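You operate a simulated robot arm through the tools that you are given. There is no shell and no other tool. Be economical: measure what you need, move in short steps, check, and stop when the job is done.

The job below is to be done with a simulated two-armed robot. You get a single attempt, and the scene is never put back.

TASK
Shut and latch the rack door, then wipe its smudge off.
Fine: use the grey cloth and put it back. What is to be rubbed or washed off counts as gone when no trace of it is left.

Only the result counts: the job must be done as asked and must still hold three seconds after the hand-in. Knocking over, shifting, dropping, spilling or breaking anything else fails it. Flat cloth is picked up by pressing the open fingertips on it (5 to 10 N) and closing them slowly along it; thin cloth reads only 2 to 8 mm in the jaws.

THE ROBOT
Two 7-joint arms with two-finger parallel grippers on one trunk, on a base that drives. Base frame: it is fixed to the floor where the robot stands at the start and does not move with it; the origin is under the middle of the robot, x ahead of it, y to its left, z up. Units: mm, degrees, N and s.
The left shoulder is at the start at [70, 163, 1295], the right one opposite. With the tool pointing down near the work surface each hand reaches from about 100 to 840 mm from the robot's upright axis, wherever it stands, measured 20 degrees to its own side. Places, roughly: brown cloth, grey cloth [-500, 1750, 750]; door latch [500, 0, 900]; rack door [500, 200, 900]; tray rack [700, 700, 900]. Payload 3.43 kg a hand.
The tool frame of a hand sits at the grasp point between the pads (the TCP): z along the fingers, y along the line on which they close. The tips reach 34 mm beyond it. Largest opening 128 mm; finger width 24, thickness 12; the body of the gripper, 48 by 130 mm, starts 96 mm behind the TCP.
Orientation is that of the tool frame in the base frame, as a unit quaternion [x, y, z, w]. With the fingers straight down and closing along the base's y, the tool's x points along the base's -x, its y along +y and its z along -z.

THE INTERFACE
- The arms move only by the tool send_rows. It takes "left_series", "right_series" or both (then of equal length, played together; a hand with none holds still); each is a list of rows, each an object of numbers (a shift or turn left out is 0, a gripper value left out holds the last): "dx", "dy", "dz": the shift along the base's x, y, z in mm; "ax", "ay", "az": the turn, a rotation vector about the base's x, y, z in degrees; "gripper": the gripper command, from -1 (shut) to 1 (fully open), values between in proportion. In form: [{"dx": .., "dy": .., "dz": .., "ax": .., "ay": .., "az": .., "gripper": ..}, ...]. A call has 1 to 12 rows; each row shifts and turns the commanded pose from where the row before left it. Rows are played at 5 a second. More than 50 mm and 8.6 degrees between two rows, or a gripper value outside its range, and nothing of the call is played. A pose out of reach is approached as far as the arm can. The call stops where the force on the tool passes 40 N (or 10 N more than at its start, if that is more) or the arm is blocked; 0.2 s more then pass. Each finger travels about 153 mm/s and halts on what it meets, pressing with about 45 N; the grip force reading is that of the motor and also rises with nothing between the fingers. The clock runs only during rows and for 0.2 s after the last one: add rows that do not move to give the fingers time. The reply holds the time, the measured pose of the TCP, the force on the tool along the base axes, the opening and the grip force, in the units named above and with some noise, with the torque about the TCP (base axes, N m) and any sound that the robot's microphone picked up.
- Cameras (640 x 400 px; columns grow to the right, rows downward): "scene" is now at [127.6, 24.5, 1510.8]; the picture's right is [0.29, -0.96, 0.00], its down [-0.65, -0.20, -0.73] and it looks along [0.70, 0.21, -0.68] (base axes); focal length 220 px, centre (320, 200). "left" rides on the left gripper at [76, 11, -160] in its tool frame; the picture's right is [-0.15, 0.99, 0.00], its down [-0.88, -0.13, -0.46] and it looks along [-0.45, -0.07, 0.89] (tool axes); focal length 234 px, centre (320, 200). "right" rides on the right gripper at [76, -11, -160] in its tool frame; the picture's right is [0.15, 0.99, 0.00], its down [-0.88, 0.13, -0.46] and it looks along [-0.45, 0.07, 0.89] (tool axes); focal length 234 px, centre (320, 200).
- capture(camera): a new picture of that camera. It takes no simulated time.
- lift_body(by): slides the trunk up (or, below 0, down) by that many mm; the arms and the scene camera ride with it, the base frame stays. It gives what a move gives, with no picture.
- base_move(legs): drives the robot by 1 to 6 legs, each [ahead, left, turn to the left] in mm, mm and degrees, along the robot's own axes; the way and the turn of a leg run together, so that a leg with both is an arc; at most 1500 mm and 180 degrees a leg. The arms and the cameras ride along, it lands a little off, and it stops where it bumps. It gives what a move gives.
- pan_tilt(pan, tilt): turns the head with the scene camera to pan (to the left, within 86 degrees either way) and tilt (down, from -29 to 69), counted from straight ahead of the robot. It gives what a move gives.
- pixel_to_xyz(camera, pixels): there is no depth. For up to 12 entries [column, row, z] of the newest picture of that camera ("zoom" is the newest enlarged one), the place [x, y] in the base frame at which the ray of that pixel passes the height z, good to about 2 mm. It takes no simulated time.
- enlarge(camera, box): a new picture of the part [left, top, right, bottom] of that camera's present view, enlarged. It takes no simulated time.
- job_done(): hands the job in; it is judged then, once.

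Keep the steps short. Do not move on a guess: measure, check each grasp and each placing, and mend mistakes. In all there are 80 turns and 58 pictures (those below and enlarged ones count). Leave the grippers open and the arms clear of the work at the hand-in unless told otherwise, and finish with a single line.

The tools are called after "Emit:" as name(argument=value, ...) on one line, values as JSON. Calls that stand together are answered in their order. send_rows: Moves the arms, as the interface text tells. Its arguments: {"type":"object","properties":{"left_series":{"type":"array","items":{"type":"object","properties":{"dx":{"type":"number"},"dy":{"type":"number"},"dz":{"type":"number"},"ax":{"type":"number"},"ay":{"type":"number"},"az":{"type":"number"},"gripper":{"type":"number"}}}},"right_series":{"type":"array","items":{"type":"object","properties":{"dx":{"type":"number"},"dy":{"type":"number"},"dz":{"type":"number"},"ax":{"type":"number"},"ay":{"type":"number"},"az":{"type":"number"},"gripper":{"type":"number"}}}}},"required":[]} The other tools are called the same way: lift_body (by) slides the trunk up or down; base_move (legs) drives the base; pan_tilt (pan, tilt) turns the head that bears the scene camera; capture (camera) takes a picture; pixel_to_xyz (camera, pixels) gives the place at which the rays of pixels pass given heights; enlarge (camera, box) takes an enlarged picture of a part of a camera's view; job_done () hands the job in.

At the start:

```text
clock: 0.0
left_position: [378.8, 228.6, 1343.0]
left_tool_rot: [-0.001, 1.0, -0.001, 0.001]
left_force: [0.0, -0.1, 0.3]
left_torque: [0.02, -0.02, 0.0]
left_gripper_width: 127.8
left_finger_force: 0.0
right_position: [429.1, -98.7, 1354.8]
right_tool_rot: [0.0, 1.0, 0.0, 0.0]
right_force: [0.9, 0.0, 0.6]
right_torque: [-0.02, 0.02, -0.02]
right_gripper_width: 127.9
right_finger_force: 0.2
trunk travel left (down, up): [-775.0, 165.0]
robot x, y, heading: [-0.0, -1.7, 0.1]
head pan, tilt: [16.8, 42.7]
```

scene: 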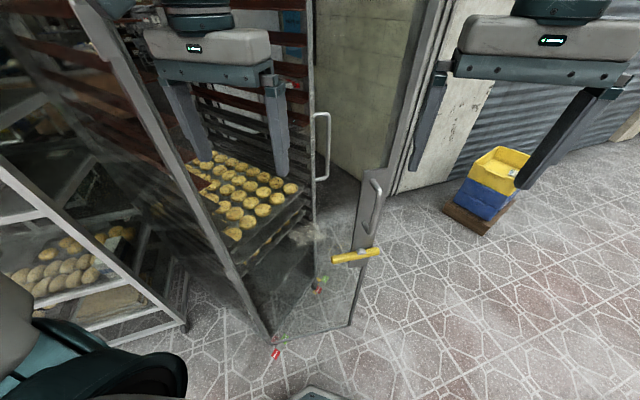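
right: 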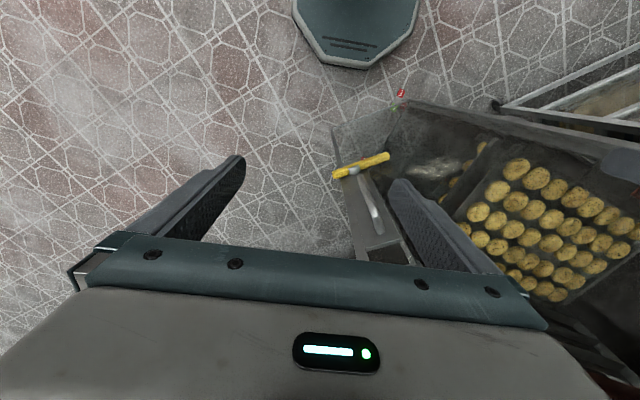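
left: 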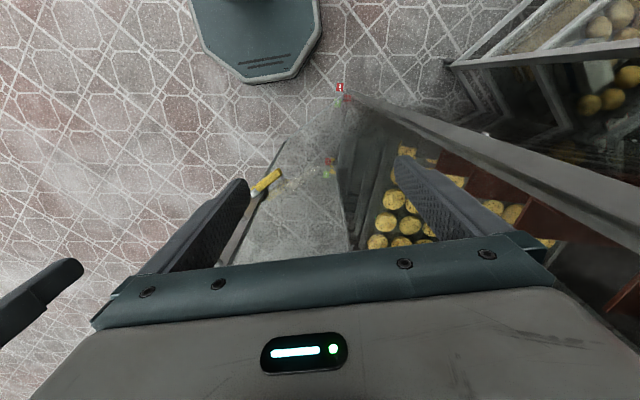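

I see a glass door with a yellow latch lever near (355,255) and the rack behind it. I'll enlarge that area to understand the geometry.

Emit:
enlarge(camera="scene", box=[220, 90, 420, 370])

Emit:
pan_tilt(pan=40, tilt=25)

Emit:
capture(camera="scene")

```text
1.43 times, centred on (320, 230) of scene
```

zoom: 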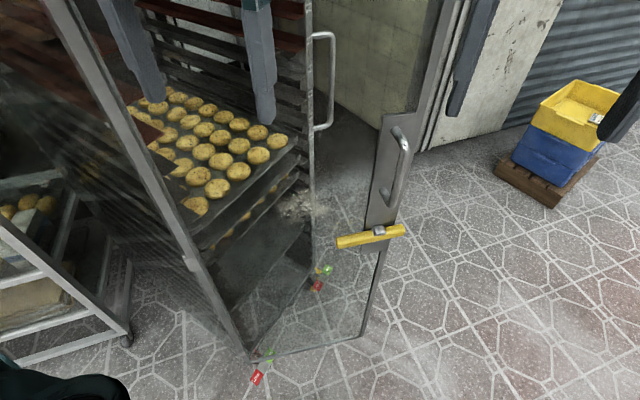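

```text
clock: 0.9
left_position: [378.3, 228.5, 1343.0]
left_tool_rot: [-0.001, 1.0, 0.0, 0.002]
left_force: [0.2, -0.2, -0.2]
left_torque: [-0.02, 0.0, -0.02]
left_gripper_width: 127.8
left_finger_force: 0.1
right_position: [429.9, -98.3, 1354.9]
right_tool_rot: [0.0, 1.0, 0.0, 0.0]
right_force: [0.5, 0.2, 0.5]
right_torque: [0.0, -0.02, -0.03]
right_gripper_width: 128.0
right_finger_force: 0.1
trunk travel left (down, up): [-775.0, 165.0]
robot x, y, heading: [1.7, -0.8, 0.0]
head pan, tilt: [40.0, 25.0]
```

```text
53 pictures are left
```

scene: 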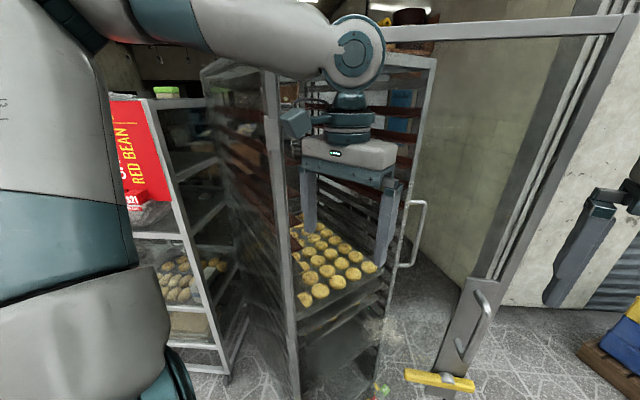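

I'll get more views: lower for the bottom of the door, and higher for its top and hinge, and measure pixels in the first.

Emit:
pan_tilt(pan=20, tilt=58)

Emit:
capture(camera="scene")

Emit:
enlarge(camera="scene", box=[220, 60, 420, 260])

```text
clock: 1.9
left_position: [377.0, 226.6, 1342.8]
left_tool_rot: [-0.001, 1.0, 0.0, 0.001]
left_force: [0.1, -0.6, -0.2]
left_torque: [-0.05, 0.02, -0.02]
left_gripper_width: 127.9
left_finger_force: 0.1
right_position: [430.0, -99.1, 1355.3]
right_tool_rot: [0.0, 1.0, 0.0, 0.0]
right_force: [-0.3, 0.2, 0.2]
right_torque: [0.03, 0.03, 0.0]
right_gripper_width: 128.1
right_finger_force: 0.0
trunk travel left (down, up): [-775.0, 165.0]
robot x, y, heading: [0.3, 3.3, 0.3]
head pan, tilt: [20.0, 58.0]
```

```text
52 pictures are left
```

scene: 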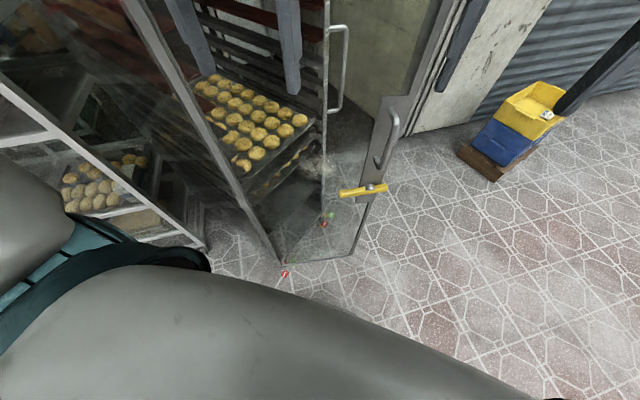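

```text
2.00 times, centred on (320, 160) of scene
```

zoom: 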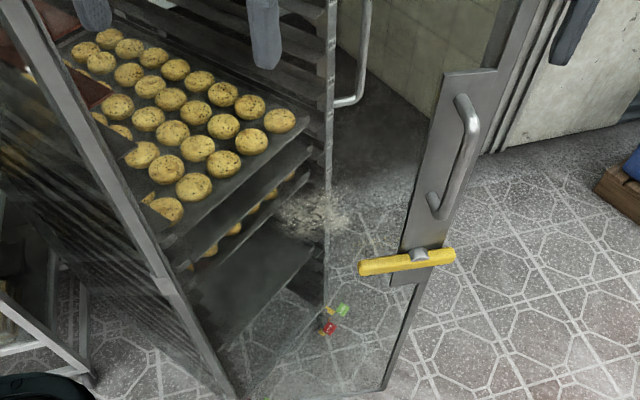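

I'll measure floor points: door bottom hinge (280,263), door bottom free edge (352,255), rack right post foot (322,218), and the latch at (362,190) and handle ends.

Emit:
pixel_to_xyz(camera="scene", pixels=[[280, 263, 0], [280, 263, 80], [352, 255, 80], [352, 255, 0], [322, 215, 80], [322, 218, 0], [371, 187, 900], [341, 193, 900], [387, 187, 900], [322, 168, 900], [283, 273, 0]])

Emit:
pan_tilt(pan=30, tilt=0)

Emit:
capture(camera="scene")

```text
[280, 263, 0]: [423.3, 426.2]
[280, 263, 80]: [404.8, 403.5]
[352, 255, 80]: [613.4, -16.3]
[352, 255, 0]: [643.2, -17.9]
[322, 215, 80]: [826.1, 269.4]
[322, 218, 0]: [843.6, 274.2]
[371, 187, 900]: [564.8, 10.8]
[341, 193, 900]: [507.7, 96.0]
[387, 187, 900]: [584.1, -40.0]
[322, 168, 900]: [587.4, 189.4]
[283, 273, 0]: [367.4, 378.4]
```

```text
clock: 3.1
left_position: [378.2, 227.0, 1343.1]
left_tool_rot: [-0.001, 1.0, 0.0, 0.001]
left_force: [0.6, -0.3, -0.3]
left_torque: [-0.02, -0.02, 0.02]
left_gripper_width: 128.2
left_finger_force: 0.1
right_position: [429.4, -98.9, 1354.5]
right_tool_rot: [0.0, 1.0, 0.0, 0.0]
right_force: [-0.7, -0.1, -0.1]
right_torque: [0.01, 0.01, -0.03]
right_gripper_width: 128.0
right_finger_force: 0.0
trunk travel left (down, up): [-775.0, 165.0]
robot x, y, heading: [0.5, 1.8, -0.1]
head pan, tilt: [30.0, 0.0]
```

```text
50 pictures are left
```

scene: 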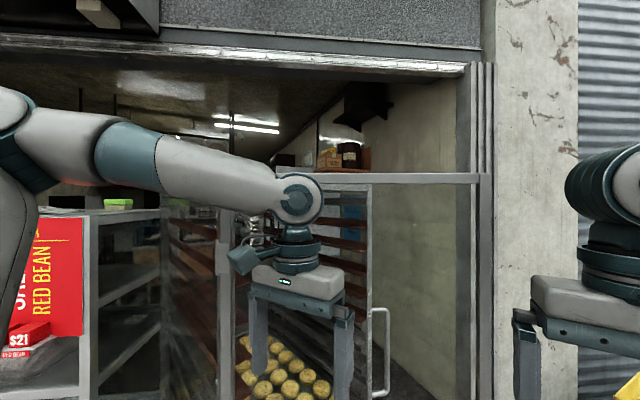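

Door hinge ≈(410,410), free edge ≈(620,-17), rack post ≈(826,270): open by about 45°. Now I look toward the cloths on the left, and take a right-hand view of the latch for triangulation.

Emit:
pan_tilt(pan=86, tilt=25)

Emit:
capture(camera="scene")

Emit:
enlarge(camera="right", box=[280, 70, 480, 270])

```text
clock: 4.4
left_position: [378.5, 227.4, 1342.1]
left_tool_rot: [-0.002, 1.0, 0.0, 0.0]
left_force: [0.0, 0.1, -0.3]
left_torque: [0.0, 0.03, 0.03]
left_gripper_width: 128.0
left_finger_force: 0.1
right_position: [430.3, -98.7, 1354.7]
right_tool_rot: [0.0, 1.0, 0.0, 0.0]
right_force: [0.1, -0.5, -0.9]
right_torque: [0.03, 0.01, -0.02]
right_gripper_width: 127.7
right_finger_force: 0.1
trunk travel left (down, up): [-775.0, 165.0]
robot x, y, heading: [-1.8, -3.4, 0.1]
head pan, tilt: [85.9, 25.0]
```

```text
49 pictures are left
```

scene: 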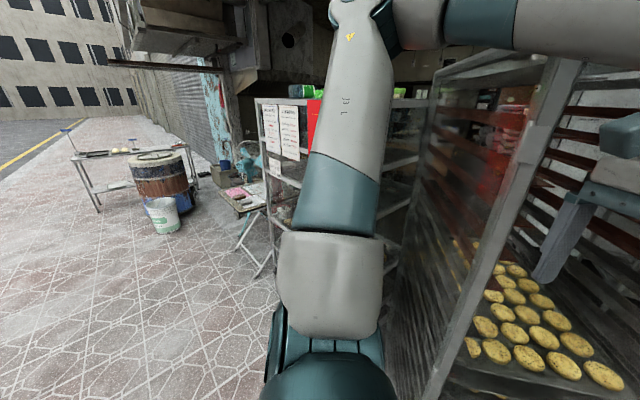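

```text
2.00 times, centred on (380, 170) of right
```

zoom: 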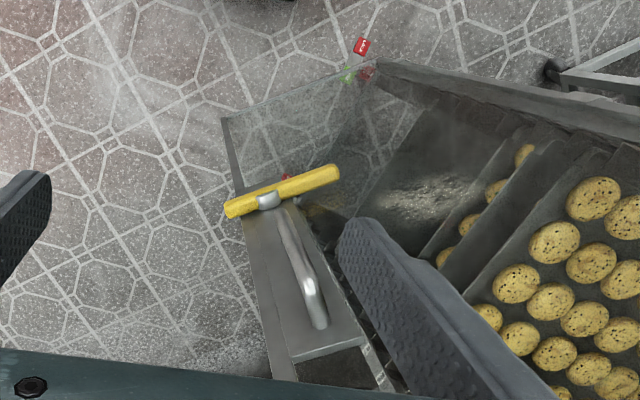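

Measure the latch in this zoom at two heights to triangulate with the scene ray.

Emit:
pixel_to_xyz(camera="zoom", pixels=[[268, 200, 900], [268, 200, 950], [338, 172, 900], [338, 172, 950], [228, 210, 900], [228, 210, 950], [222, 118, 80], [375, 62, 80], [320, 325, 1000], [420, 190, 900]])

Emit:
enlarge(camera="scene", box=[60, 110, 320, 280])

Emit:
pan_tilt(pan=0, tilt=45)

Emit:
enlarge(camera="scene", box=[190, 80, 390, 280])

```text
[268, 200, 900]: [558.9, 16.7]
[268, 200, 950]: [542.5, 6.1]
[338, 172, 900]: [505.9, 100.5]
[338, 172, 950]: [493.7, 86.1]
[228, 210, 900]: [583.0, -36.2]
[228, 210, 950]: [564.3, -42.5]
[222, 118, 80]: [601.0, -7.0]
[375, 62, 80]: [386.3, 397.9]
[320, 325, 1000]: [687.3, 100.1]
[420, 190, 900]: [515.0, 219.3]
```

```text
2.35 times, centred on (190, 195) of scene
```

zoom: 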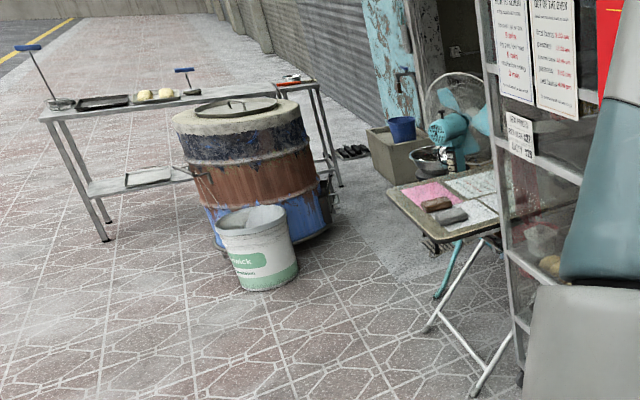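

```text
clock: 6.0
left_position: [378.3, 228.3, 1342.4]
left_tool_rot: [-0.001, 1.0, 0.0, 0.0]
left_force: [-1.0, 0.6, -1.3]
left_torque: [-0.01, 0.03, 0.02]
left_gripper_width: 127.9
left_finger_force: 0.0
right_position: [429.5, -99.1, 1355.2]
right_tool_rot: [0.0, 1.0, 0.0, 0.0]
right_force: [0.6, 0.0, 0.1]
right_torque: [0.0, 0.0, -0.01]
right_gripper_width: 128.0
right_finger_force: 0.1
trunk travel left (down, up): [-775.0, 165.0]
robot x, y, heading: [-1.2, 0.8, -0.4]
head pan, tilt: [0.0, 45.0]
```

```text
2.00 times, centred on (290, 180) of scene
```

zoom: 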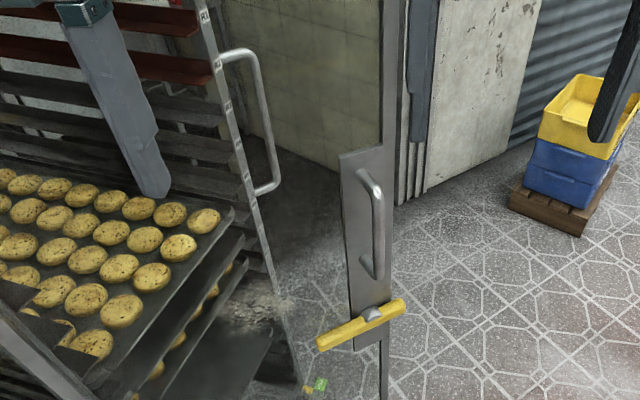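

Triangulated: latch pivot ≈(560,15,900), bar horizontal, long end toward the hinge (506,98), short end (583,-38). Smudge on the glass around (510,180,965). I'll drive to face the closed-door plane: slide right 350, then turn left 70°.

Emit:
base_move(legs=[[0, -400, 0], [0, 0, 70]])

Emit:
pan_tilt(pan=-35, tilt=30)

Emit:
capture(camera="scene")

```text
clock: 11.5
left_position: [-86.0, 32.2, 1342.2]
left_tool_rot: [-0.575, 0.818, 0.0, 0.001]
left_force: [0.2, -0.3, 0.4]
left_torque: [0.0, 0.02, 0.03]
left_gripper_width: 127.9
left_finger_force: 0.1
right_position: [239.5, -30.3, 1353.9]
right_tool_rot: [-0.573, 0.819, 0.0, 0.0]
right_force: [-0.1, 0.5, -0.1]
right_torque: [-0.04, 0.0, -0.01]
right_gripper_width: 128.0
right_finger_force: 0.1
trunk travel left (down, up): [-775.0, 165.0]
robot x, y, heading: [-1.5, -397.0, 70.0]
head pan, tilt: [0.0, 45.0]
```

```text
clock: 12.5
left_position: [-84.6, 31.9, 1343.4]
left_tool_rot: [-0.575, 0.818, 0.001, 0.0]
left_force: [0.6, -0.2, -0.2]
left_torque: [-0.01, -0.01, 0.0]
left_gripper_width: 127.9
left_finger_force: 0.1
right_position: [238.7, -30.2, 1354.8]
right_tool_rot: [-0.574, 0.819, 0.0, 0.0]
right_force: [0.3, 0.0, 0.5]
right_torque: [0.05, -0.02, 0.03]
right_gripper_width: 128.0
right_finger_force: 0.1
trunk travel left (down, up): [-775.0, 165.0]
robot x, y, heading: [-2.0, -398.1, 70.1]
head pan, tilt: [-35.0, 30.0]
```

```text
45 pictures are left
```

scene: 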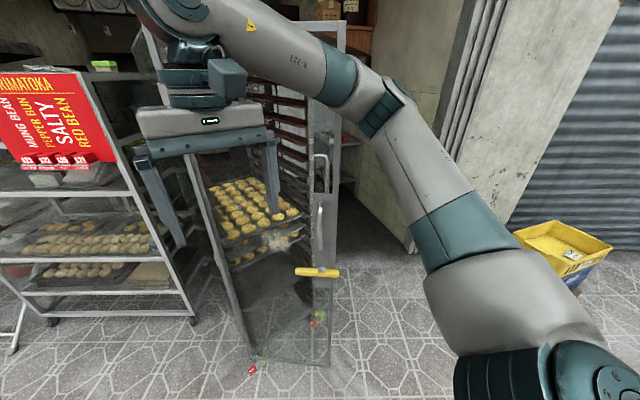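

Clear path. I slide right to about (300,-500) and lower the trunk 250 for work at z≈900.

Emit:
base_move(legs=[[0, -320, 0]])

Emit:
lift_body(by=-250)

Emit:
pan_tilt(pan=-5, tilt=30)

Emit:
capture(camera="scene")

Emit:
capture(camera="right")

```text
clock: 14.7
left_position: [213.8, -77.6, 1341.8]
left_tool_rot: [-0.574, 0.819, 0.0, 0.001]
left_force: [-0.2, 0.4, 0.0]
left_torque: [0.02, -0.02, 0.02]
left_gripper_width: 128.1
left_finger_force: 0.0
right_position: [538.0, -139.7, 1354.7]
right_tool_rot: [-0.574, 0.819, -0.001, 0.001]
right_force: [-0.1, 0.9, -0.7]
right_torque: [-0.01, 0.01, 0.02]
right_gripper_width: 128.1
right_finger_force: 0.2
trunk travel left (down, up): [-775.0, 165.0]
robot x, y, heading: [300.1, -508.5, 69.9]
head pan, tilt: [-35.0, 30.0]
```

```text
clock: 17.2
left_position: [215.4, -76.8, 1091.7]
left_tool_rot: [-0.574, 0.819, 0.0, 0.0]
left_force: [-0.5, 0.3, 0.6]
left_torque: [0.04, -0.02, -0.01]
left_gripper_width: 128.4
left_finger_force: 0.0
right_position: [539.3, -140.7, 1105.7]
right_tool_rot: [-0.574, 0.819, 0.001, 0.0]
right_force: [-0.8, 0.3, 0.0]
right_torque: [0.05, -0.01, 0.03]
right_gripper_width: 128.1
right_finger_force: 0.0
trunk travel left (down, up): [-525.0, 415.0]
robot x, y, heading: [299.5, -513.0, 69.9]
head pan, tilt: [-35.0, 30.0]
```

```text
clock: 18.2
left_position: [215.2, -76.3, 1092.9]
left_tool_rot: [-0.574, 0.819, 0.001, 0.001]
left_force: [-0.5, -0.2, 0.1]
left_torque: [-0.01, -0.02, -0.02]
left_gripper_width: 127.9
left_finger_force: 0.0
right_position: [540.0, -140.1, 1104.7]
right_tool_rot: [-0.574, 0.819, 0.0, 0.0]
right_force: [-0.3, 0.2, -0.1]
right_torque: [-0.02, -0.02, 0.02]
right_gripper_width: 128.0
right_finger_force: 0.1
trunk travel left (down, up): [-525.0, 415.0]
robot x, y, heading: [301.9, -509.7, 69.9]
head pan, tilt: [-5.0, 30.0]
```

```text
44 pictures are left
```

scene: 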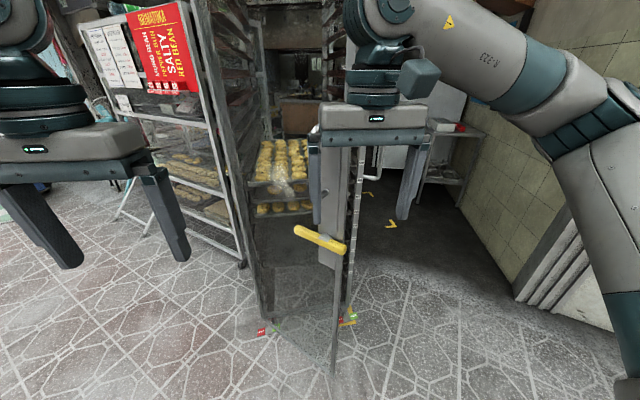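

```text
43 pictures are left
```

right: 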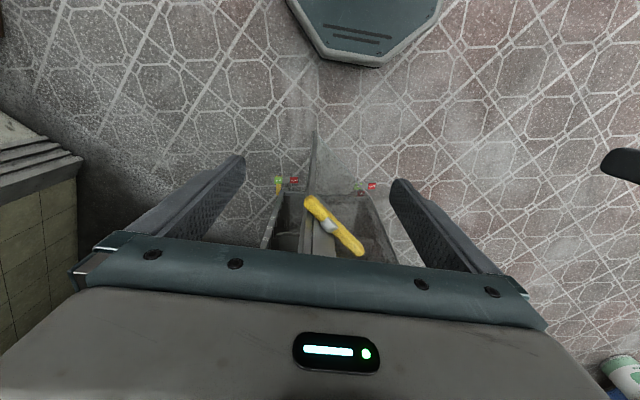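

Now I turn the right tool from down to horizontal (pointing along the robot's heading), backing off slightly, with the fingers shut for pushing.

Emit:
send_rows(right_series=[{"ax": 7.69, "ay": -2.8, "dx": -2, "dy": -6, "gripper": -1}, {"ax": 7.69, "ay": -2.8, "dx": -2, "dy": -6}, {"ax": 7.69, "ay": -2.8, "dx": -2, "dy": -6}, {"ax": 7.69, "ay": -2.8, "dx": -2, "dy": -6}, {"ax": 7.69, "ay": -2.8, "dx": -2, "dy": -6}, {"ax": 7.69, "ay": -2.8, "dx": -2, "dy": -6}, {"ax": 7.69, "ay": -2.8, "dx": -2, "dy": -6}, {"ax": 7.69, "ay": -2.8, "dx": -2, "dy": -6}, {"ax": 7.69, "ay": -2.8, "dx": -2, "dy": -6}, {"ax": 7.69, "ay": -2.8, "dx": -2, "dy": -6}, {"ax": 7.69, "ay": -2.8, "dx": -2, "dy": -6}, {}])

Emit:
capture(camera="right")

Emit:
capture(camera="scene")

```text
clock: 20.8
left_position: [216.3, -77.1, 1092.3]
left_tool_rot: [-0.575, 0.818, 0.0, 0.0]
left_force: [0.9, 0.1, -0.8]
left_torque: [0.01, 0.02, -0.04]
left_gripper_width: 127.9
left_finger_force: 0.0
right_position: [449.4, -110.4, 1206.9]
right_tool_rot: [-0.405, 0.58, 0.405, 0.579]
right_force: [0.2, 0.0, -0.1]
right_torque: [0.0, 0.0, 0.05]
right_gripper_width: 0.2
right_finger_force: 33.1
right hand out of reach, approached as far as the arm can: row 6, 7, 8, 9, 10, 11
trunk travel left (down, up): [-525.0, 415.0]
robot x, y, heading: [297.2, -509.6, 69.9]
head pan, tilt: [-5.0, 30.0]
```

```text
42 pictures are left
```

right: 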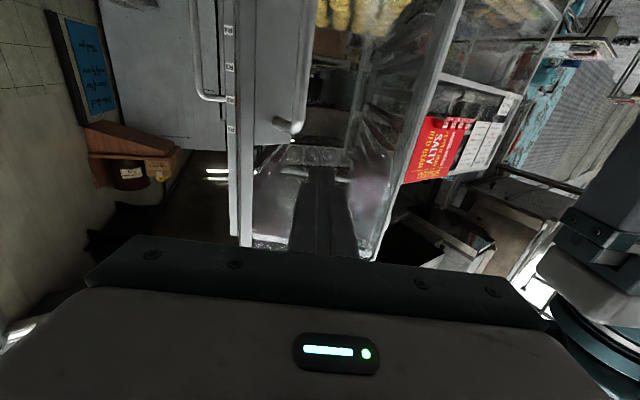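

```text
41 pictures are left
```

scene: 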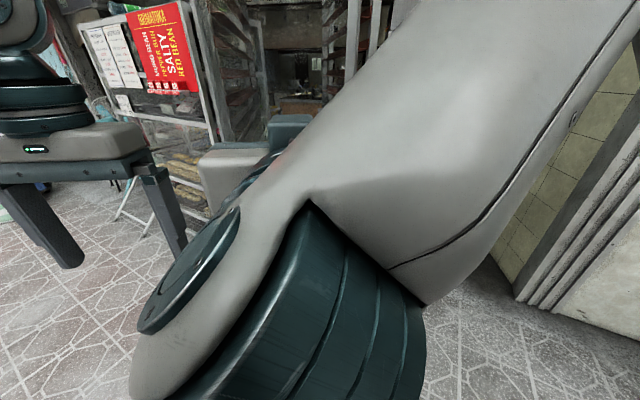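

The pose needs more room in front, so I back the base up 180 mm and then send the right hand forward and down toward (560,-90,1000).

Emit:
base_move(legs=[[-200, 0, 0]])

Emit:
send_rows(right_series=[{"dx": 15, "dy": 35, "dz": -20}, {"dx": 15, "dy": 35, "dz": -20}, {"dx": 15, "dy": 20, "dz": -30}, {}])

Emit:
capture(camera="scene")

```text
clock: 22.4
left_position: [147.1, -266.4, 1093.2]
left_tool_rot: [-0.574, 0.819, 0.0, 0.001]
left_force: [-0.6, 0.5, 0.2]
left_torque: [0.0, -0.01, -0.01]
left_gripper_width: 128.1
left_finger_force: 0.1
right_position: [380.0, -298.6, 1207.5]
right_tool_rot: [-0.405, 0.58, 0.404, 0.58]
right_force: [-0.1, 0.1, -0.4]
right_torque: [0.0, 0.01, -0.01]
right_gripper_width: 0.0
right_finger_force: 33.0
trunk travel left (down, up): [-525.0, 415.0]
robot x, y, heading: [230.6, -698.1, 70.0]
head pan, tilt: [-5.0, 30.0]
```

```text
clock: 23.4
left_position: [147.1, -265.2, 1093.0]
left_tool_rot: [-0.575, 0.818, 0.001, 0.001]
left_force: [0.6, 0.1, 0.0]
left_torque: [0.04, 0.03, 0.01]
left_gripper_width: 128.2
left_finger_force: 0.0
right_position: [423.8, -208.7, 1138.3]
right_tool_rot: [-0.405, 0.58, 0.405, 0.58]
right_force: [-0.9, 0.6, -0.3]
right_torque: [0.0, -0.01, -0.04]
right_gripper_width: 0.3
right_finger_force: 33.0
trunk travel left (down, up): [-525.0, 415.0]
robot x, y, heading: [229.1, -697.3, 69.7]
head pan, tilt: [-5.0, 30.0]
```

```text
40 pictures are left
```

scene: 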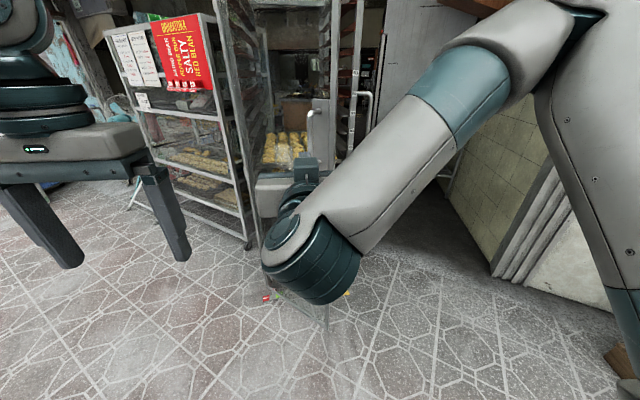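

The arm moves from its true pose. I bring the hand to about (508,-154,850): in front of the door below the latch, still clear.

Emit:
send_rows(right_series=[{"dx": 12, "dy": 8, "dz": -41}, {"dx": 12, "dy": 8, "dz": -41}, {"dx": 12, "dy": 8, "dz": -41}, {"dx": 12, "dy": 8, "dz": -41}, {"dx": 12, "dy": 8, "dz": -41}, {"dx": 12, "dy": 8, "dz": -41}, {"dx": 12, "dy": 8, "dz": -41}, {}])

Emit:
capture(camera="scene")

Emit:
capture(camera="right")

```text
clock: 25.2
left_position: [148.1, -264.9, 1093.1]
left_tool_rot: [-0.574, 0.819, 0.0, 0.0]
left_force: [0.6, 0.3, -0.6]
left_torque: [0.01, -0.01, -0.02]
left_gripper_width: 128.2
left_finger_force: 0.1
right_position: [484.6, -150.1, 864.9]
right_tool_rot: [-0.404, 0.584, 0.4, 0.579]
right_force: [-0.8, -0.3, -0.9]
right_torque: [0.01, 0.0, 0.01]
right_gripper_width: 0.0
right_finger_force: 33.3
right hand out of reach, approached as far as the arm can: row 7
trunk travel left (down, up): [-525.0, 415.0]
robot x, y, heading: [232.5, -695.5, 70.0]
head pan, tilt: [-5.0, 30.0]
```

```text
39 pictures are left
```

scene: 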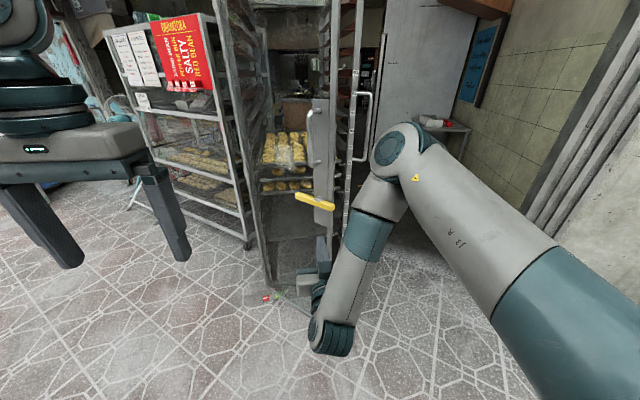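

```text
38 pictures are left
```

right: 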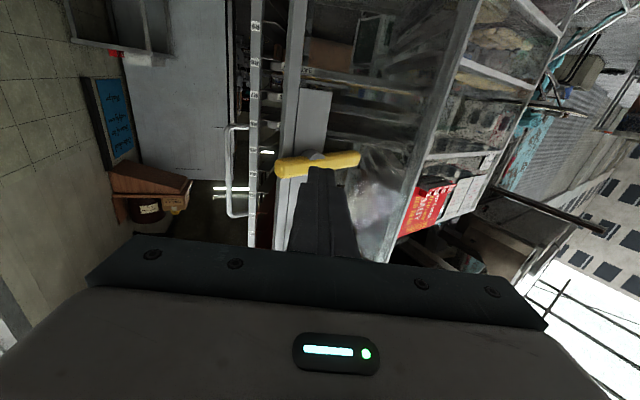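

The elbow is high and the wrist near its limit, so I lower the trunk 150 and raise the hand back, shifting 30 to the right.

Emit:
lift_body(by=-150)

Emit:
send_rows(right_series=[{"dx": 7, "dy": -3, "dz": 30}, {"dx": 7, "dy": -3, "dz": 30}, {"dx": 7, "dy": -2, "dz": 30}, {"dx": 7, "dy": -2, "dz": 25}, {}])

Emit:
capture(camera="scene")

```text
clock: 26.9
left_position: [148.4, -264.8, 943.7]
left_tool_rot: [-0.574, 0.819, 0.0, 0.001]
left_force: [-0.6, 0.4, 0.3]
left_torque: [-0.02, 0.0, -0.01]
left_gripper_width: 128.0
left_finger_force: 0.0
right_position: [486.1, -149.0, 715.4]
right_tool_rot: [-0.405, 0.583, 0.401, 0.579]
right_force: [0.1, -0.3, -0.4]
right_torque: [-0.03, 0.04, -0.03]
right_gripper_width: 0.0
right_finger_force: 33.4
trunk travel left (down, up): [-375.0, 565.0]
robot x, y, heading: [234.2, -698.5, 70.1]
head pan, tilt: [-5.0, 30.0]
```

```text
clock: 28.1
left_position: [147.7, -264.7, 941.4]
left_tool_rot: [-0.574, 0.819, 0.001, 0.001]
left_force: [-0.3, -0.4, 0.1]
left_torque: [-0.03, 0.03, 0.02]
left_gripper_width: 128.0
left_finger_force: 0.1
right_position: [514.3, -159.8, 830.7]
right_tool_rot: [-0.404, 0.584, 0.4, 0.58]
right_force: [-0.3, 0.3, -0.1]
right_torque: [0.01, 0.0, -0.02]
right_gripper_width: 0.2
right_finger_force: 32.8
trunk travel left (down, up): [-375.0, 565.0]
robot x, y, heading: [232.9, -697.4, 70.0]
head pan, tilt: [-5.0, 30.0]
```

```text
37 pictures are left
```

scene: 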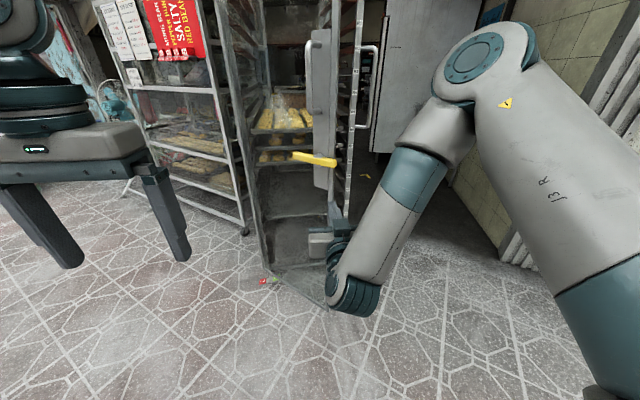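

Aligned. I drive 140 ahead, leaving the tip just short of the door.

Emit:
base_move(legs=[[140, 0, 0]])

Emit:
enlarge(camera="scene", box=[230, 100, 430, 300])

```text
clock: 29.5
left_position: [195.7, -134.4, 942.1]
left_tool_rot: [-0.574, 0.819, -0.001, 0.0]
left_force: [1.1, 0.3, 0.8]
left_torque: [-0.03, 0.02, 0.0]
left_gripper_width: 128.0
left_finger_force: 0.0
right_position: [562.1, -28.7, 829.6]
right_tool_rot: [-0.405, 0.584, 0.4, 0.579]
right_force: [0.5, 0.2, -0.2]
right_torque: [0.01, -0.01, 0.0]
right_gripper_width: 0.1
right_finger_force: 33.0
trunk travel left (down, up): [-375.0, 565.0]
robot x, y, heading: [281.6, -568.3, 69.9]
head pan, tilt: [-5.0, 30.0]
```

```text
2.00 times, centred on (330, 200) of scene
```

zoom: 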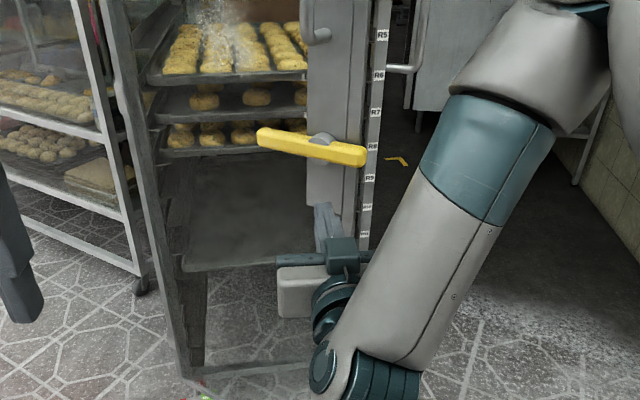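

The fingertip is below the latch bar, just in front of the plate. I push along the door's arc about (400,400) in small rows.

Emit:
send_rows(right_series=[{"dx": 10, "dy": 15}, {"dx": 11, "dy": 15}, {"dx": 15, "dy": 8}, {"dx": 14, "dy": 9}, {"dx": 14, "dy": 9}, {"dx": 14, "dy": 10}, {"dx": 13, "dy": 11}, {"dx": 13, "dy": 11}, {}])

Emit:
enlarge(camera="scene", box=[230, 100, 430, 300])

```text
clock: 31.5
left_position: [195.3, -135.2, 942.0]
left_tool_rot: [-0.574, 0.819, 0.001, 0.0]
left_force: [-0.7, -0.4, 0.7]
left_torque: [0.01, 0.01, -0.02]
left_gripper_width: 128.0
left_finger_force: 0.0
right_position: [614.5, 60.7, 857.2]
right_tool_rot: [-0.403, 0.586, 0.397, 0.579]
right_force: [-0.4, 0.4, 0.7]
right_torque: [-0.01, 0.01, -0.01]
right_gripper_width: 0.0
right_finger_force: 32.7
right hand out of reach, approached as far as the arm can: row 4, 5, 6, 7, 8
trunk travel left (down, up): [-375.0, 565.0]
robot x, y, heading: [279.6, -570.6, 70.0]
head pan, tilt: [-5.0, 30.0]
```

```text
2.00 times, centred on (330, 200) of scene
```

zoom: 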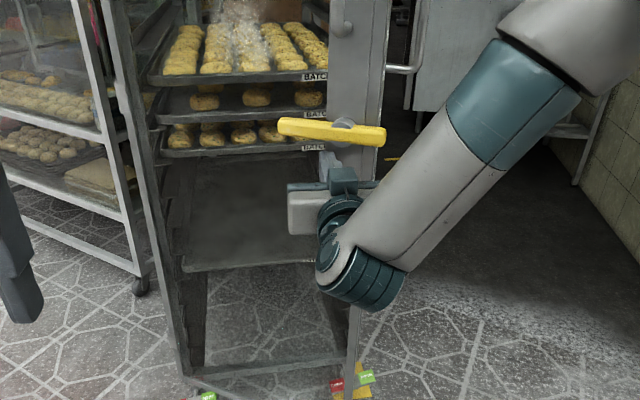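

The door follows easily. The arm is at its wrist limit, so I push with the base: ahead 100, right 50.

Emit:
base_move(legs=[[100, -50, 0]])

Emit:
enlarge(camera="scene", box=[230, 80, 430, 280])

```text
clock: 32.7
left_position: [275.6, -56.7, 942.8]
left_tool_rot: [-0.574, 0.819, 0.0, 0.0]
left_force: [-0.3, 1.0, -0.5]
left_torque: [-0.03, 0.0, 0.01]
left_gripper_width: 127.9
left_finger_force: 0.2
right_position: [696.2, 140.6, 856.1]
right_tool_rot: [-0.404, 0.586, 0.398, 0.579]
right_force: [-0.3, 0.2, 0.2]
right_torque: [0.05, -0.02, 0.01]
right_gripper_width: 0.2
right_finger_force: 33.0
trunk travel left (down, up): [-375.0, 565.0]
robot x, y, heading: [358.6, -489.5, 69.6]
head pan, tilt: [-5.0, 30.0]
```

```text
2.00 times, centred on (330, 180) of scene
```

zoom: 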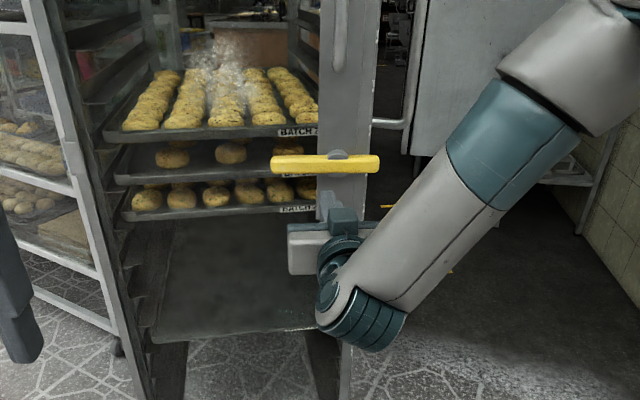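

Tip is at about -36° on the arc. I drive 90 more ahead, 15 right.

Emit:
base_move(legs=[[90, -15, 0]])

Emit:
enlarge(camera="scene", box=[230, 80, 430, 280])

```text
clock: 33.8
left_position: [321.4, 21.8, 942.0]
left_tool_rot: [-0.574, 0.819, -0.001, 0.001]
left_force: [0.2, 0.0, 0.2]
left_torque: [-0.06, 0.02, -0.01]
left_gripper_width: 128.0
left_finger_force: 0.0
right_position: [740.2, 219.0, 856.7]
right_tool_rot: [-0.403, 0.587, 0.397, 0.579]
right_force: [-0.1, 0.4, -0.3]
right_torque: [0.03, 0.02, 0.05]
right_gripper_width: 0.0
right_finger_force: 32.8
trunk travel left (down, up): [-375.0, 565.0]
robot x, y, heading: [407.0, -415.5, 70.0]
head pan, tilt: [-5.0, 30.0]
```

```text
2.00 times, centred on (330, 180) of scene
```

zoom: 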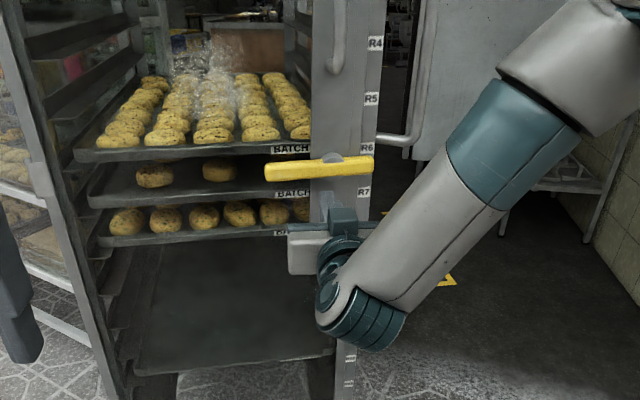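

Nearly closed. I push 25 more, in small bits, and read the force.

Emit:
base_move(legs=[[25, -2, 0]])

Emit:
send_rows(right_series=[{"dx": 2, "dy": 5}, {"dx": 2, "dy": 5}, {}])

Emit:
capture(camera="right")

Emit:
enlarge(camera="scene", box=[230, 80, 430, 280])

```text
clock: 34.7
left_position: [329.1, 38.9, 942.6]
left_tool_rot: [-0.573, 0.82, 0.0, 0.003]
left_force: [-0.2, 0.1, -0.1]
left_torque: [-0.02, 0.02, -0.02]
left_gripper_width: 128.1
left_finger_force: 0.1
right_position: [748.2, 232.0, 858.6]
right_tool_rot: [-0.403, 0.585, 0.399, 0.58]
right_force: [-1.5, -8.0, 2.1]
right_torque: [0.17, -0.03, 0.04]
right_gripper_width: 0.0
right_finger_force: 33.2
trunk travel left (down, up): [-375.0, 565.0]
robot x, y, heading: [415.3, -396.0, 69.8]
head pan, tilt: [-5.0, 30.0]
stopped in leg 1: the force on the tool passed its limit (the readings are from after the stop); the commanded pose is now the measured one
```

```text
clock: 35.1
left_position: [330.0, 36.1, 941.8]
left_tool_rot: [-0.573, 0.82, 0.001, 0.002]
left_force: [-0.3, -0.1, 1.1]
left_torque: [0.02, 0.03, -0.02]
left_gripper_width: 128.1
left_finger_force: 0.0
right_position: [746.1, 232.2, 859.7]
right_tool_rot: [-0.405, 0.586, 0.398, 0.578]
right_force: [-5.4, -22.2, 8.3]
right_torque: [0.44, -0.06, 0.15]
right_gripper_width: 0.0
right_finger_force: 33.4
trunk travel left (down, up): [-375.0, 565.0]
robot x, y, heading: [410.2, -397.0, 69.8]
head pan, tilt: [-5.0, 30.0]
stopped in row 2 (right hand): the force on the tool passed its limit (the readings are from after the stop); the commanded pose is now the measured one
```

```text
32 pictures are left
```

right: 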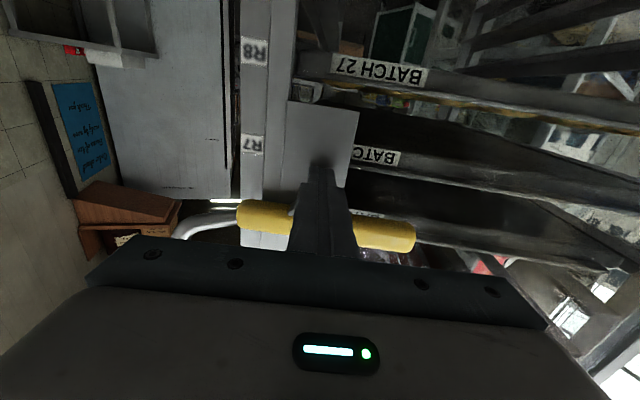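

```text
2.00 times, centred on (330, 180) of scene
```

zoom: 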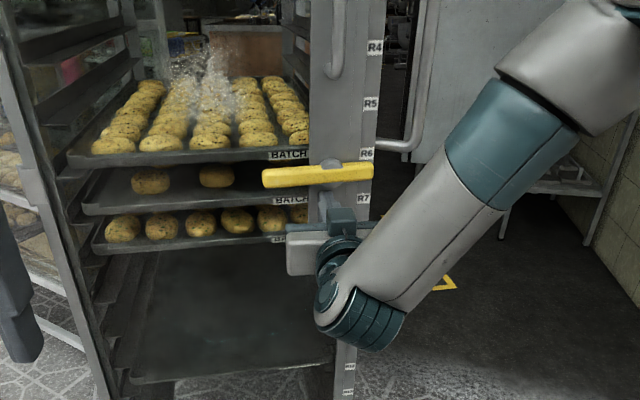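

The door is against its stop (22 N). Measure the latch now in this zoom at z=900.

Emit:
pixel_to_xyz(camera="zoom", pixels=[[332, 163, 900], [264, 178, 900], [373, 172, 900], [340, 62, 1000], [332, 240, 870], [332, 240, 800]])

Emit:
enlarge(camera="scene", box=[290, 80, 370, 180])

```text
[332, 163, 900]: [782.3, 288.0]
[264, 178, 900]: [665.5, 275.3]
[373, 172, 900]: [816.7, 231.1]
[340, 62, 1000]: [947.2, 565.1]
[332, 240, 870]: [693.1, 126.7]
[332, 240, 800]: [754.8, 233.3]
```

```text
4.00 times, centred on (330, 130) of scene
```

zoom: 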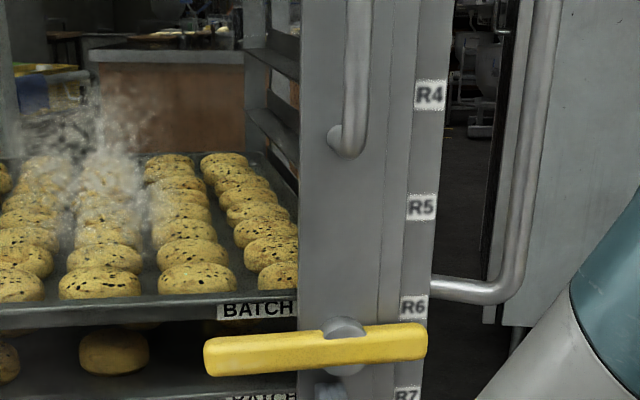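

Bar now runs from (665,275) to (816,231) at z≈900, pivot ≈(759,247). I retreat the hand, lower the trunk 120 to relax the wrist, then raise the hand to in front of and above the long end.

Emit:
send_rows(right_series=[{"dx": -10, "dy": -33}, {"dx": -10, "dy": -33}, {}])

Emit:
lift_body(by=-120)

Emit:
send_rows(right_series=[{"dx": -12, "dy": 3, "dz": 40}, {"dx": -12, "dy": 3, "dz": 40}, {"dx": -12, "dy": 3, "dz": 40}, {"dx": -12, "dy": 3, "dz": 40}, {"dx": -12, "dy": 3, "dz": 40}, {}])

Emit:
capture(camera="scene")

```text
clock: 35.9
left_position: [330.5, 39.5, 942.1]
left_tool_rot: [-0.573, 0.82, 0.0, 0.001]
left_force: [0.4, 0.0, 0.0]
left_torque: [0.01, -0.01, -0.01]
left_gripper_width: 128.2
left_finger_force: 0.1
right_position: [727.4, 168.8, 856.4]
right_tool_rot: [-0.405, 0.588, 0.396, 0.578]
right_force: [0.8, -0.1, 0.5]
right_torque: [0.04, 0.02, -0.01]
right_gripper_width: 0.0
right_finger_force: 32.9
trunk travel left (down, up): [-375.0, 565.0]
robot x, y, heading: [407.5, -396.8, 69.8]
head pan, tilt: [-5.0, 30.0]
```

```text
clock: 37.4
left_position: [331.2, 38.5, 822.6]
left_tool_rot: [-0.573, 0.819, 0.0, 0.002]
left_force: [0.2, -0.3, -0.9]
left_torque: [0.01, 0.01, 0.02]
left_gripper_width: 128.0
left_finger_force: 0.0
right_position: [729.1, 169.5, 735.6]
right_tool_rot: [-0.405, 0.587, 0.397, 0.578]
right_force: [0.0, 0.2, 0.9]
right_torque: [0.0, -0.02, 0.01]
right_gripper_width: 0.1
right_finger_force: 33.7
trunk travel left (down, up): [-255.0, 685.0]
robot x, y, heading: [415.0, -394.0, 70.0]
head pan, tilt: [-5.0, 30.0]
```

```text
clock: 38.8
left_position: [330.3, 39.7, 822.6]
left_tool_rot: [-0.573, 0.82, 0.0, 0.001]
left_force: [0.1, -0.5, 0.0]
left_torque: [-0.01, 0.0, 0.01]
left_gripper_width: 128.1
left_finger_force: 0.1
right_position: [669.7, 184.4, 936.1]
right_tool_rot: [-0.406, 0.587, 0.397, 0.577]
right_force: [-0.3, -0.9, 0.1]
right_torque: [-0.01, 0.01, -0.01]
right_gripper_width: 0.0
right_finger_force: 32.5
trunk travel left (down, up): [-255.0, 685.0]
robot x, y, heading: [411.8, -392.6, 70.0]
head pan, tilt: [-5.0, 30.0]
```

```text
29 pictures are left
```

scene: 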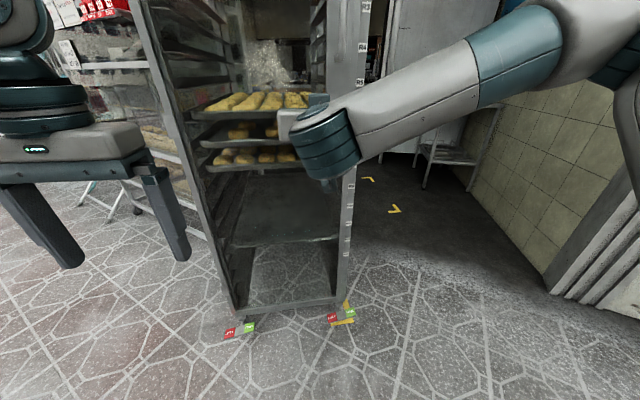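

Hand ready in front and above the long end. I raise 8, go in 54, then press down 16 gently.

Emit:
send_rows(right_series=[{"dz": 8}, {"dx": 8, "dy": 26}, {"dx": 8, "dy": 26}, {}, {"dz": -8}, {"dz": -8}, {"dz": -8}, {"dz": -8}, {}])

Emit:
capture(camera="right")

```text
clock: 40.8
left_position: [329.2, 39.6, 822.2]
left_tool_rot: [-0.573, 0.819, 0.0, 0.001]
left_force: [0.2, 0.1, -0.2]
left_torque: [0.01, 0.02, -0.06]
left_gripper_width: 128.1
left_finger_force: 0.0
right_position: [684.7, 237.2, 912.3]
right_tool_rot: [-0.405, 0.587, 0.396, 0.578]
right_force: [-1.5, 0.5, 1.3]
right_torque: [0.03, -0.02, 0.01]
right_gripper_width: 0.1
right_finger_force: 32.9
trunk travel left (down, up): [-255.0, 685.0]
robot x, y, heading: [411.5, -393.7, 70.2]
head pan, tilt: [-5.0, 30.0]
```

```text
28 pictures are left
```

right: 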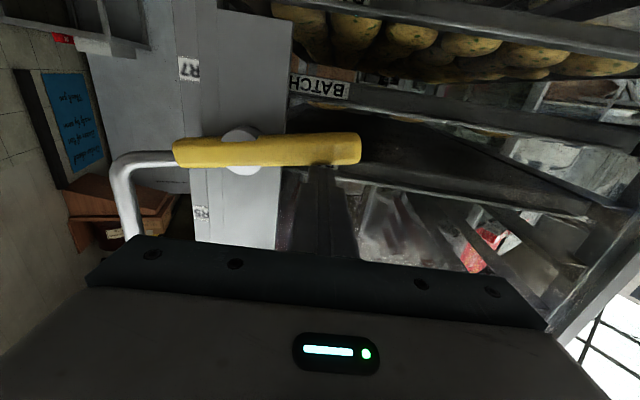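

Contact on top of the bar about to build. I press down following the arc for ~30°.

Emit:
send_rows(right_series=[{"dx": -2, "dy": 1, "dz": -9}, {"dx": -1, "dz": -9}, {"dz": -9}, {"dz": -9}, {}])

Emit:
capture(camera="right")

```text
clock: 42.0
left_position: [329.6, 38.8, 823.6]
left_tool_rot: [-0.573, 0.82, -0.001, 0.001]
left_force: [-0.3, -0.5, -0.6]
left_torque: [0.0, 0.02, 0.02]
left_gripper_width: 128.0
left_finger_force: 0.0
right_position: [681.7, 236.1, 876.5]
right_tool_rot: [-0.405, 0.587, 0.397, 0.578]
right_force: [0.5, 0.2, 0.1]
right_torque: [0.0, 0.03, 0.0]
right_gripper_width: 0.0
right_finger_force: 32.8
trunk travel left (down, up): [-255.0, 685.0]
robot x, y, heading: [417.8, -394.8, 70.0]
head pan, tilt: [-5.0, 30.0]
```

```text
27 pictures are left
```

right: 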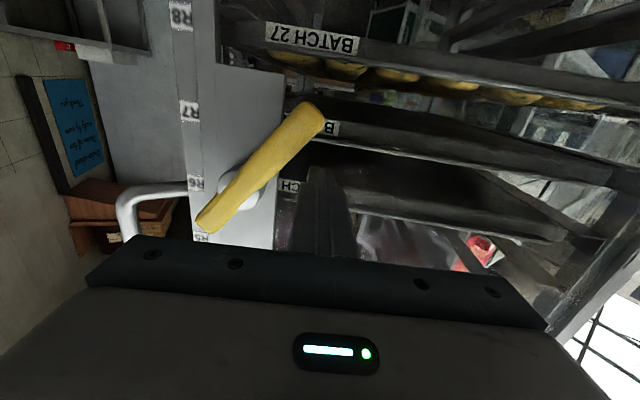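

The lever turns down freely (now ~40°). I continue the arc to vertical.

Emit:
send_rows(right_series=[{"dx": 5, "dy": -1.5, "dz": -7}, {"dx": 9, "dy": -3, "dz": -14}, {"dx": 12, "dy": -4, "dz": -13}, {"dx": 15, "dy": -4.6, "dz": -8}, {}])

Emit:
capture(camera="right")

```text
clock: 43.2
left_position: [329.7, 39.7, 822.1]
left_tool_rot: [-0.572, 0.82, 0.0, 0.001]
left_force: [0.5, 0.2, -0.5]
left_torque: [-0.01, -0.03, 0.0]
left_gripper_width: 127.9
left_finger_force: 0.1
right_position: [722.3, 224.4, 832.1]
right_tool_rot: [-0.405, 0.587, 0.396, 0.577]
right_force: [-0.2, -0.6, 0.0]
right_torque: [0.01, 0.01, -0.01]
right_gripper_width: 0.2
right_finger_force: 32.9
trunk travel left (down, up): [-255.0, 685.0]
robot x, y, heading: [417.4, -393.4, 69.6]
head pan, tilt: [-5.0, 30.0]
```

```text
26 pictures are left
```

right: 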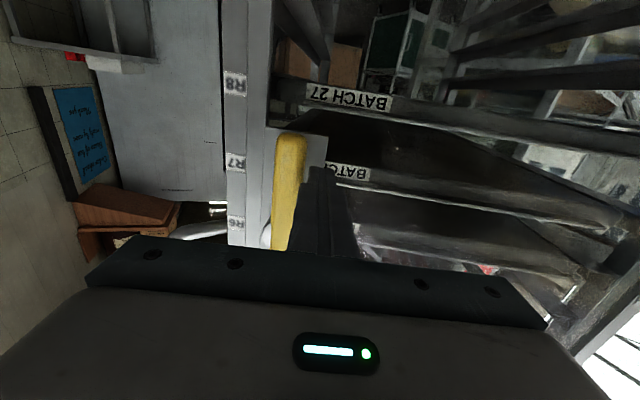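

Lever is nearly vertical. I push further right in small rows to find the end stop.

Emit:
send_rows(right_series=[{"dx": 7, "dy": -2.2}, {"dx": 7, "dy": -2.2}, {"dx": 7, "dy": -2.2}, {}])

Emit:
capture(camera="right")

```text
clock: 44.1
left_position: [326.0, 39.9, 823.1]
left_tool_rot: [-0.575, 0.818, 0.0, 0.001]
left_force: [0.4, -0.6, -0.6]
left_torque: [-0.03, 0.05, -0.03]
left_gripper_width: 127.9
left_finger_force: 0.1
right_position: [730.7, 221.8, 833.9]
right_tool_rot: [-0.414, 0.581, 0.405, 0.572]
right_force: [-11.4, 5.8, -0.2]
right_torque: [-0.01, -0.02, 0.46]
right_gripper_width: 0.1
right_finger_force: 32.9
trunk travel left (down, up): [-255.0, 685.0]
robot x, y, heading: [412.5, -391.0, 70.3]
head pan, tilt: [-5.0, 30.0]
stopped in row 4 (right hand): the force on the tool passed its limit (the readings are from after the stop); the commanded pose is now the measured one
```

```text
25 pictures are left
```

right: 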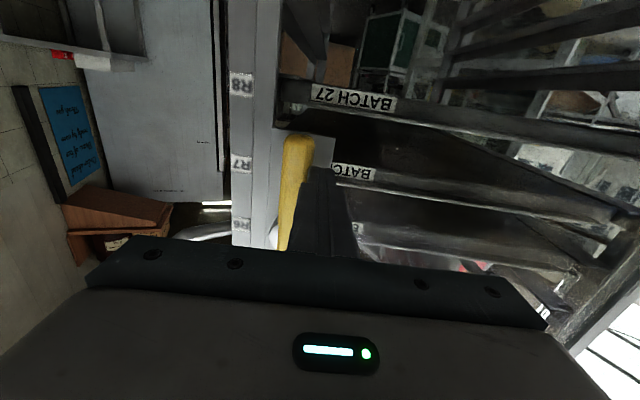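

The lever hits its stop pointing straight down. I check the door position by moving off the lever and touching the door: contact is expected after ~14 mm if still shut.

Emit:
send_rows(right_series=[{"dx": -14, "dy": 4}, {"dx": 2, "dy": 5.5}, {"dx": 2, "dy": 5}, {"dx": 1.5, "dy": 4}, {"dx": 1, "dy": 3}, {}])

```text
clock: 45.5
left_position: [327.9, 37.7, 824.0]
left_tool_rot: [-0.574, 0.819, 0.001, 0.002]
left_force: [-0.4, -0.5, 0.3]
left_torque: [0.03, 0.0, 0.0]
left_gripper_width: 127.9
left_finger_force: 0.1
right_position: [725.7, 238.8, 833.3]
right_tool_rot: [-0.412, 0.582, 0.403, 0.573]
right_force: [-5.4, -22.5, -6.8]
right_torque: [0.07, 0.22, -0.09]
right_gripper_width: 0.1
right_finger_force: 33.3
trunk travel left (down, up): [-255.0, 685.0]
robot x, y, heading: [413.1, -391.5, 70.0]
head pan, tilt: [-5.0, 30.0]
```

Contact at the same depth: the door is shut. Now I retract by driving back, turn to heading 90°, and go left toward the cloth table, then look.

Emit:
base_move(legs=[[-300, 0, 0], [0, 0, 20], [0, 1100, 0]])

Emit:
lift_body(by=520)

Emit:
pan_tilt(pan=0, tilt=25)

Emit:
capture(camera="scene")

```text
clock: 53.8
left_position: [-1018.7, -296.5, 821.8]
left_tool_rot: [0.707, -0.707, 0.0, -0.001]
left_force: [1.1, 0.7, 0.5]
left_torque: [0.01, 0.02, -0.01]
left_gripper_width: 128.0
left_finger_force: 0.0
right_position: [-712.9, 29.7, 834.3]
right_tool_rot: [0.506, -0.503, -0.495, -0.496]
right_force: [0.0, 0.1, 0.4]
right_torque: [0.01, 0.04, -0.01]
right_gripper_width: 0.1
right_finger_force: 32.8
trunk travel left (down, up): [-255.0, 685.0]
robot x, y, heading: [-790.5, -676.5, 89.8]
head pan, tilt: [-5.0, 30.0]
```

```text
refused: 520 is not a number from -400 to 400
```

```text
clock: 54.5
left_position: [-1018.7, -294.8, 823.0]
left_tool_rot: [0.708, -0.706, 0.0, -0.001]
left_force: [-0.4, -0.3, 0.6]
left_torque: [-0.03, -0.02, -0.01]
left_gripper_width: 127.9
left_finger_force: 0.1
right_position: [-712.9, 29.3, 834.3]
right_tool_rot: [0.507, -0.503, -0.496, -0.495]
right_force: [0.0, -1.4, -0.1]
right_torque: [0.02, -0.01, 0.01]
right_gripper_width: 0.1
right_finger_force: 33.0
trunk travel left (down, up): [-255.0, 685.0]
robot x, y, heading: [-795.1, -673.6, 89.7]
head pan, tilt: [0.0, 25.0]
```

```text
24 pictures are left
```

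scene: 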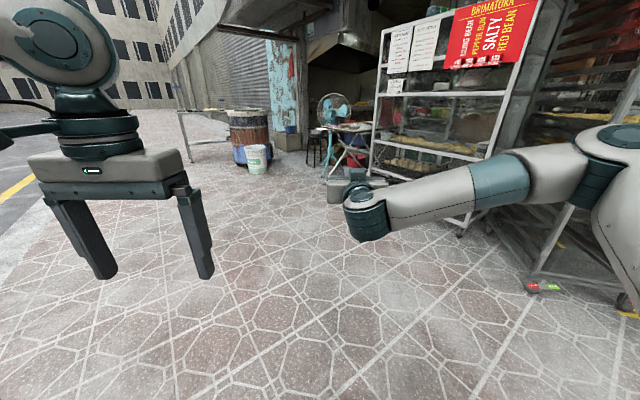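

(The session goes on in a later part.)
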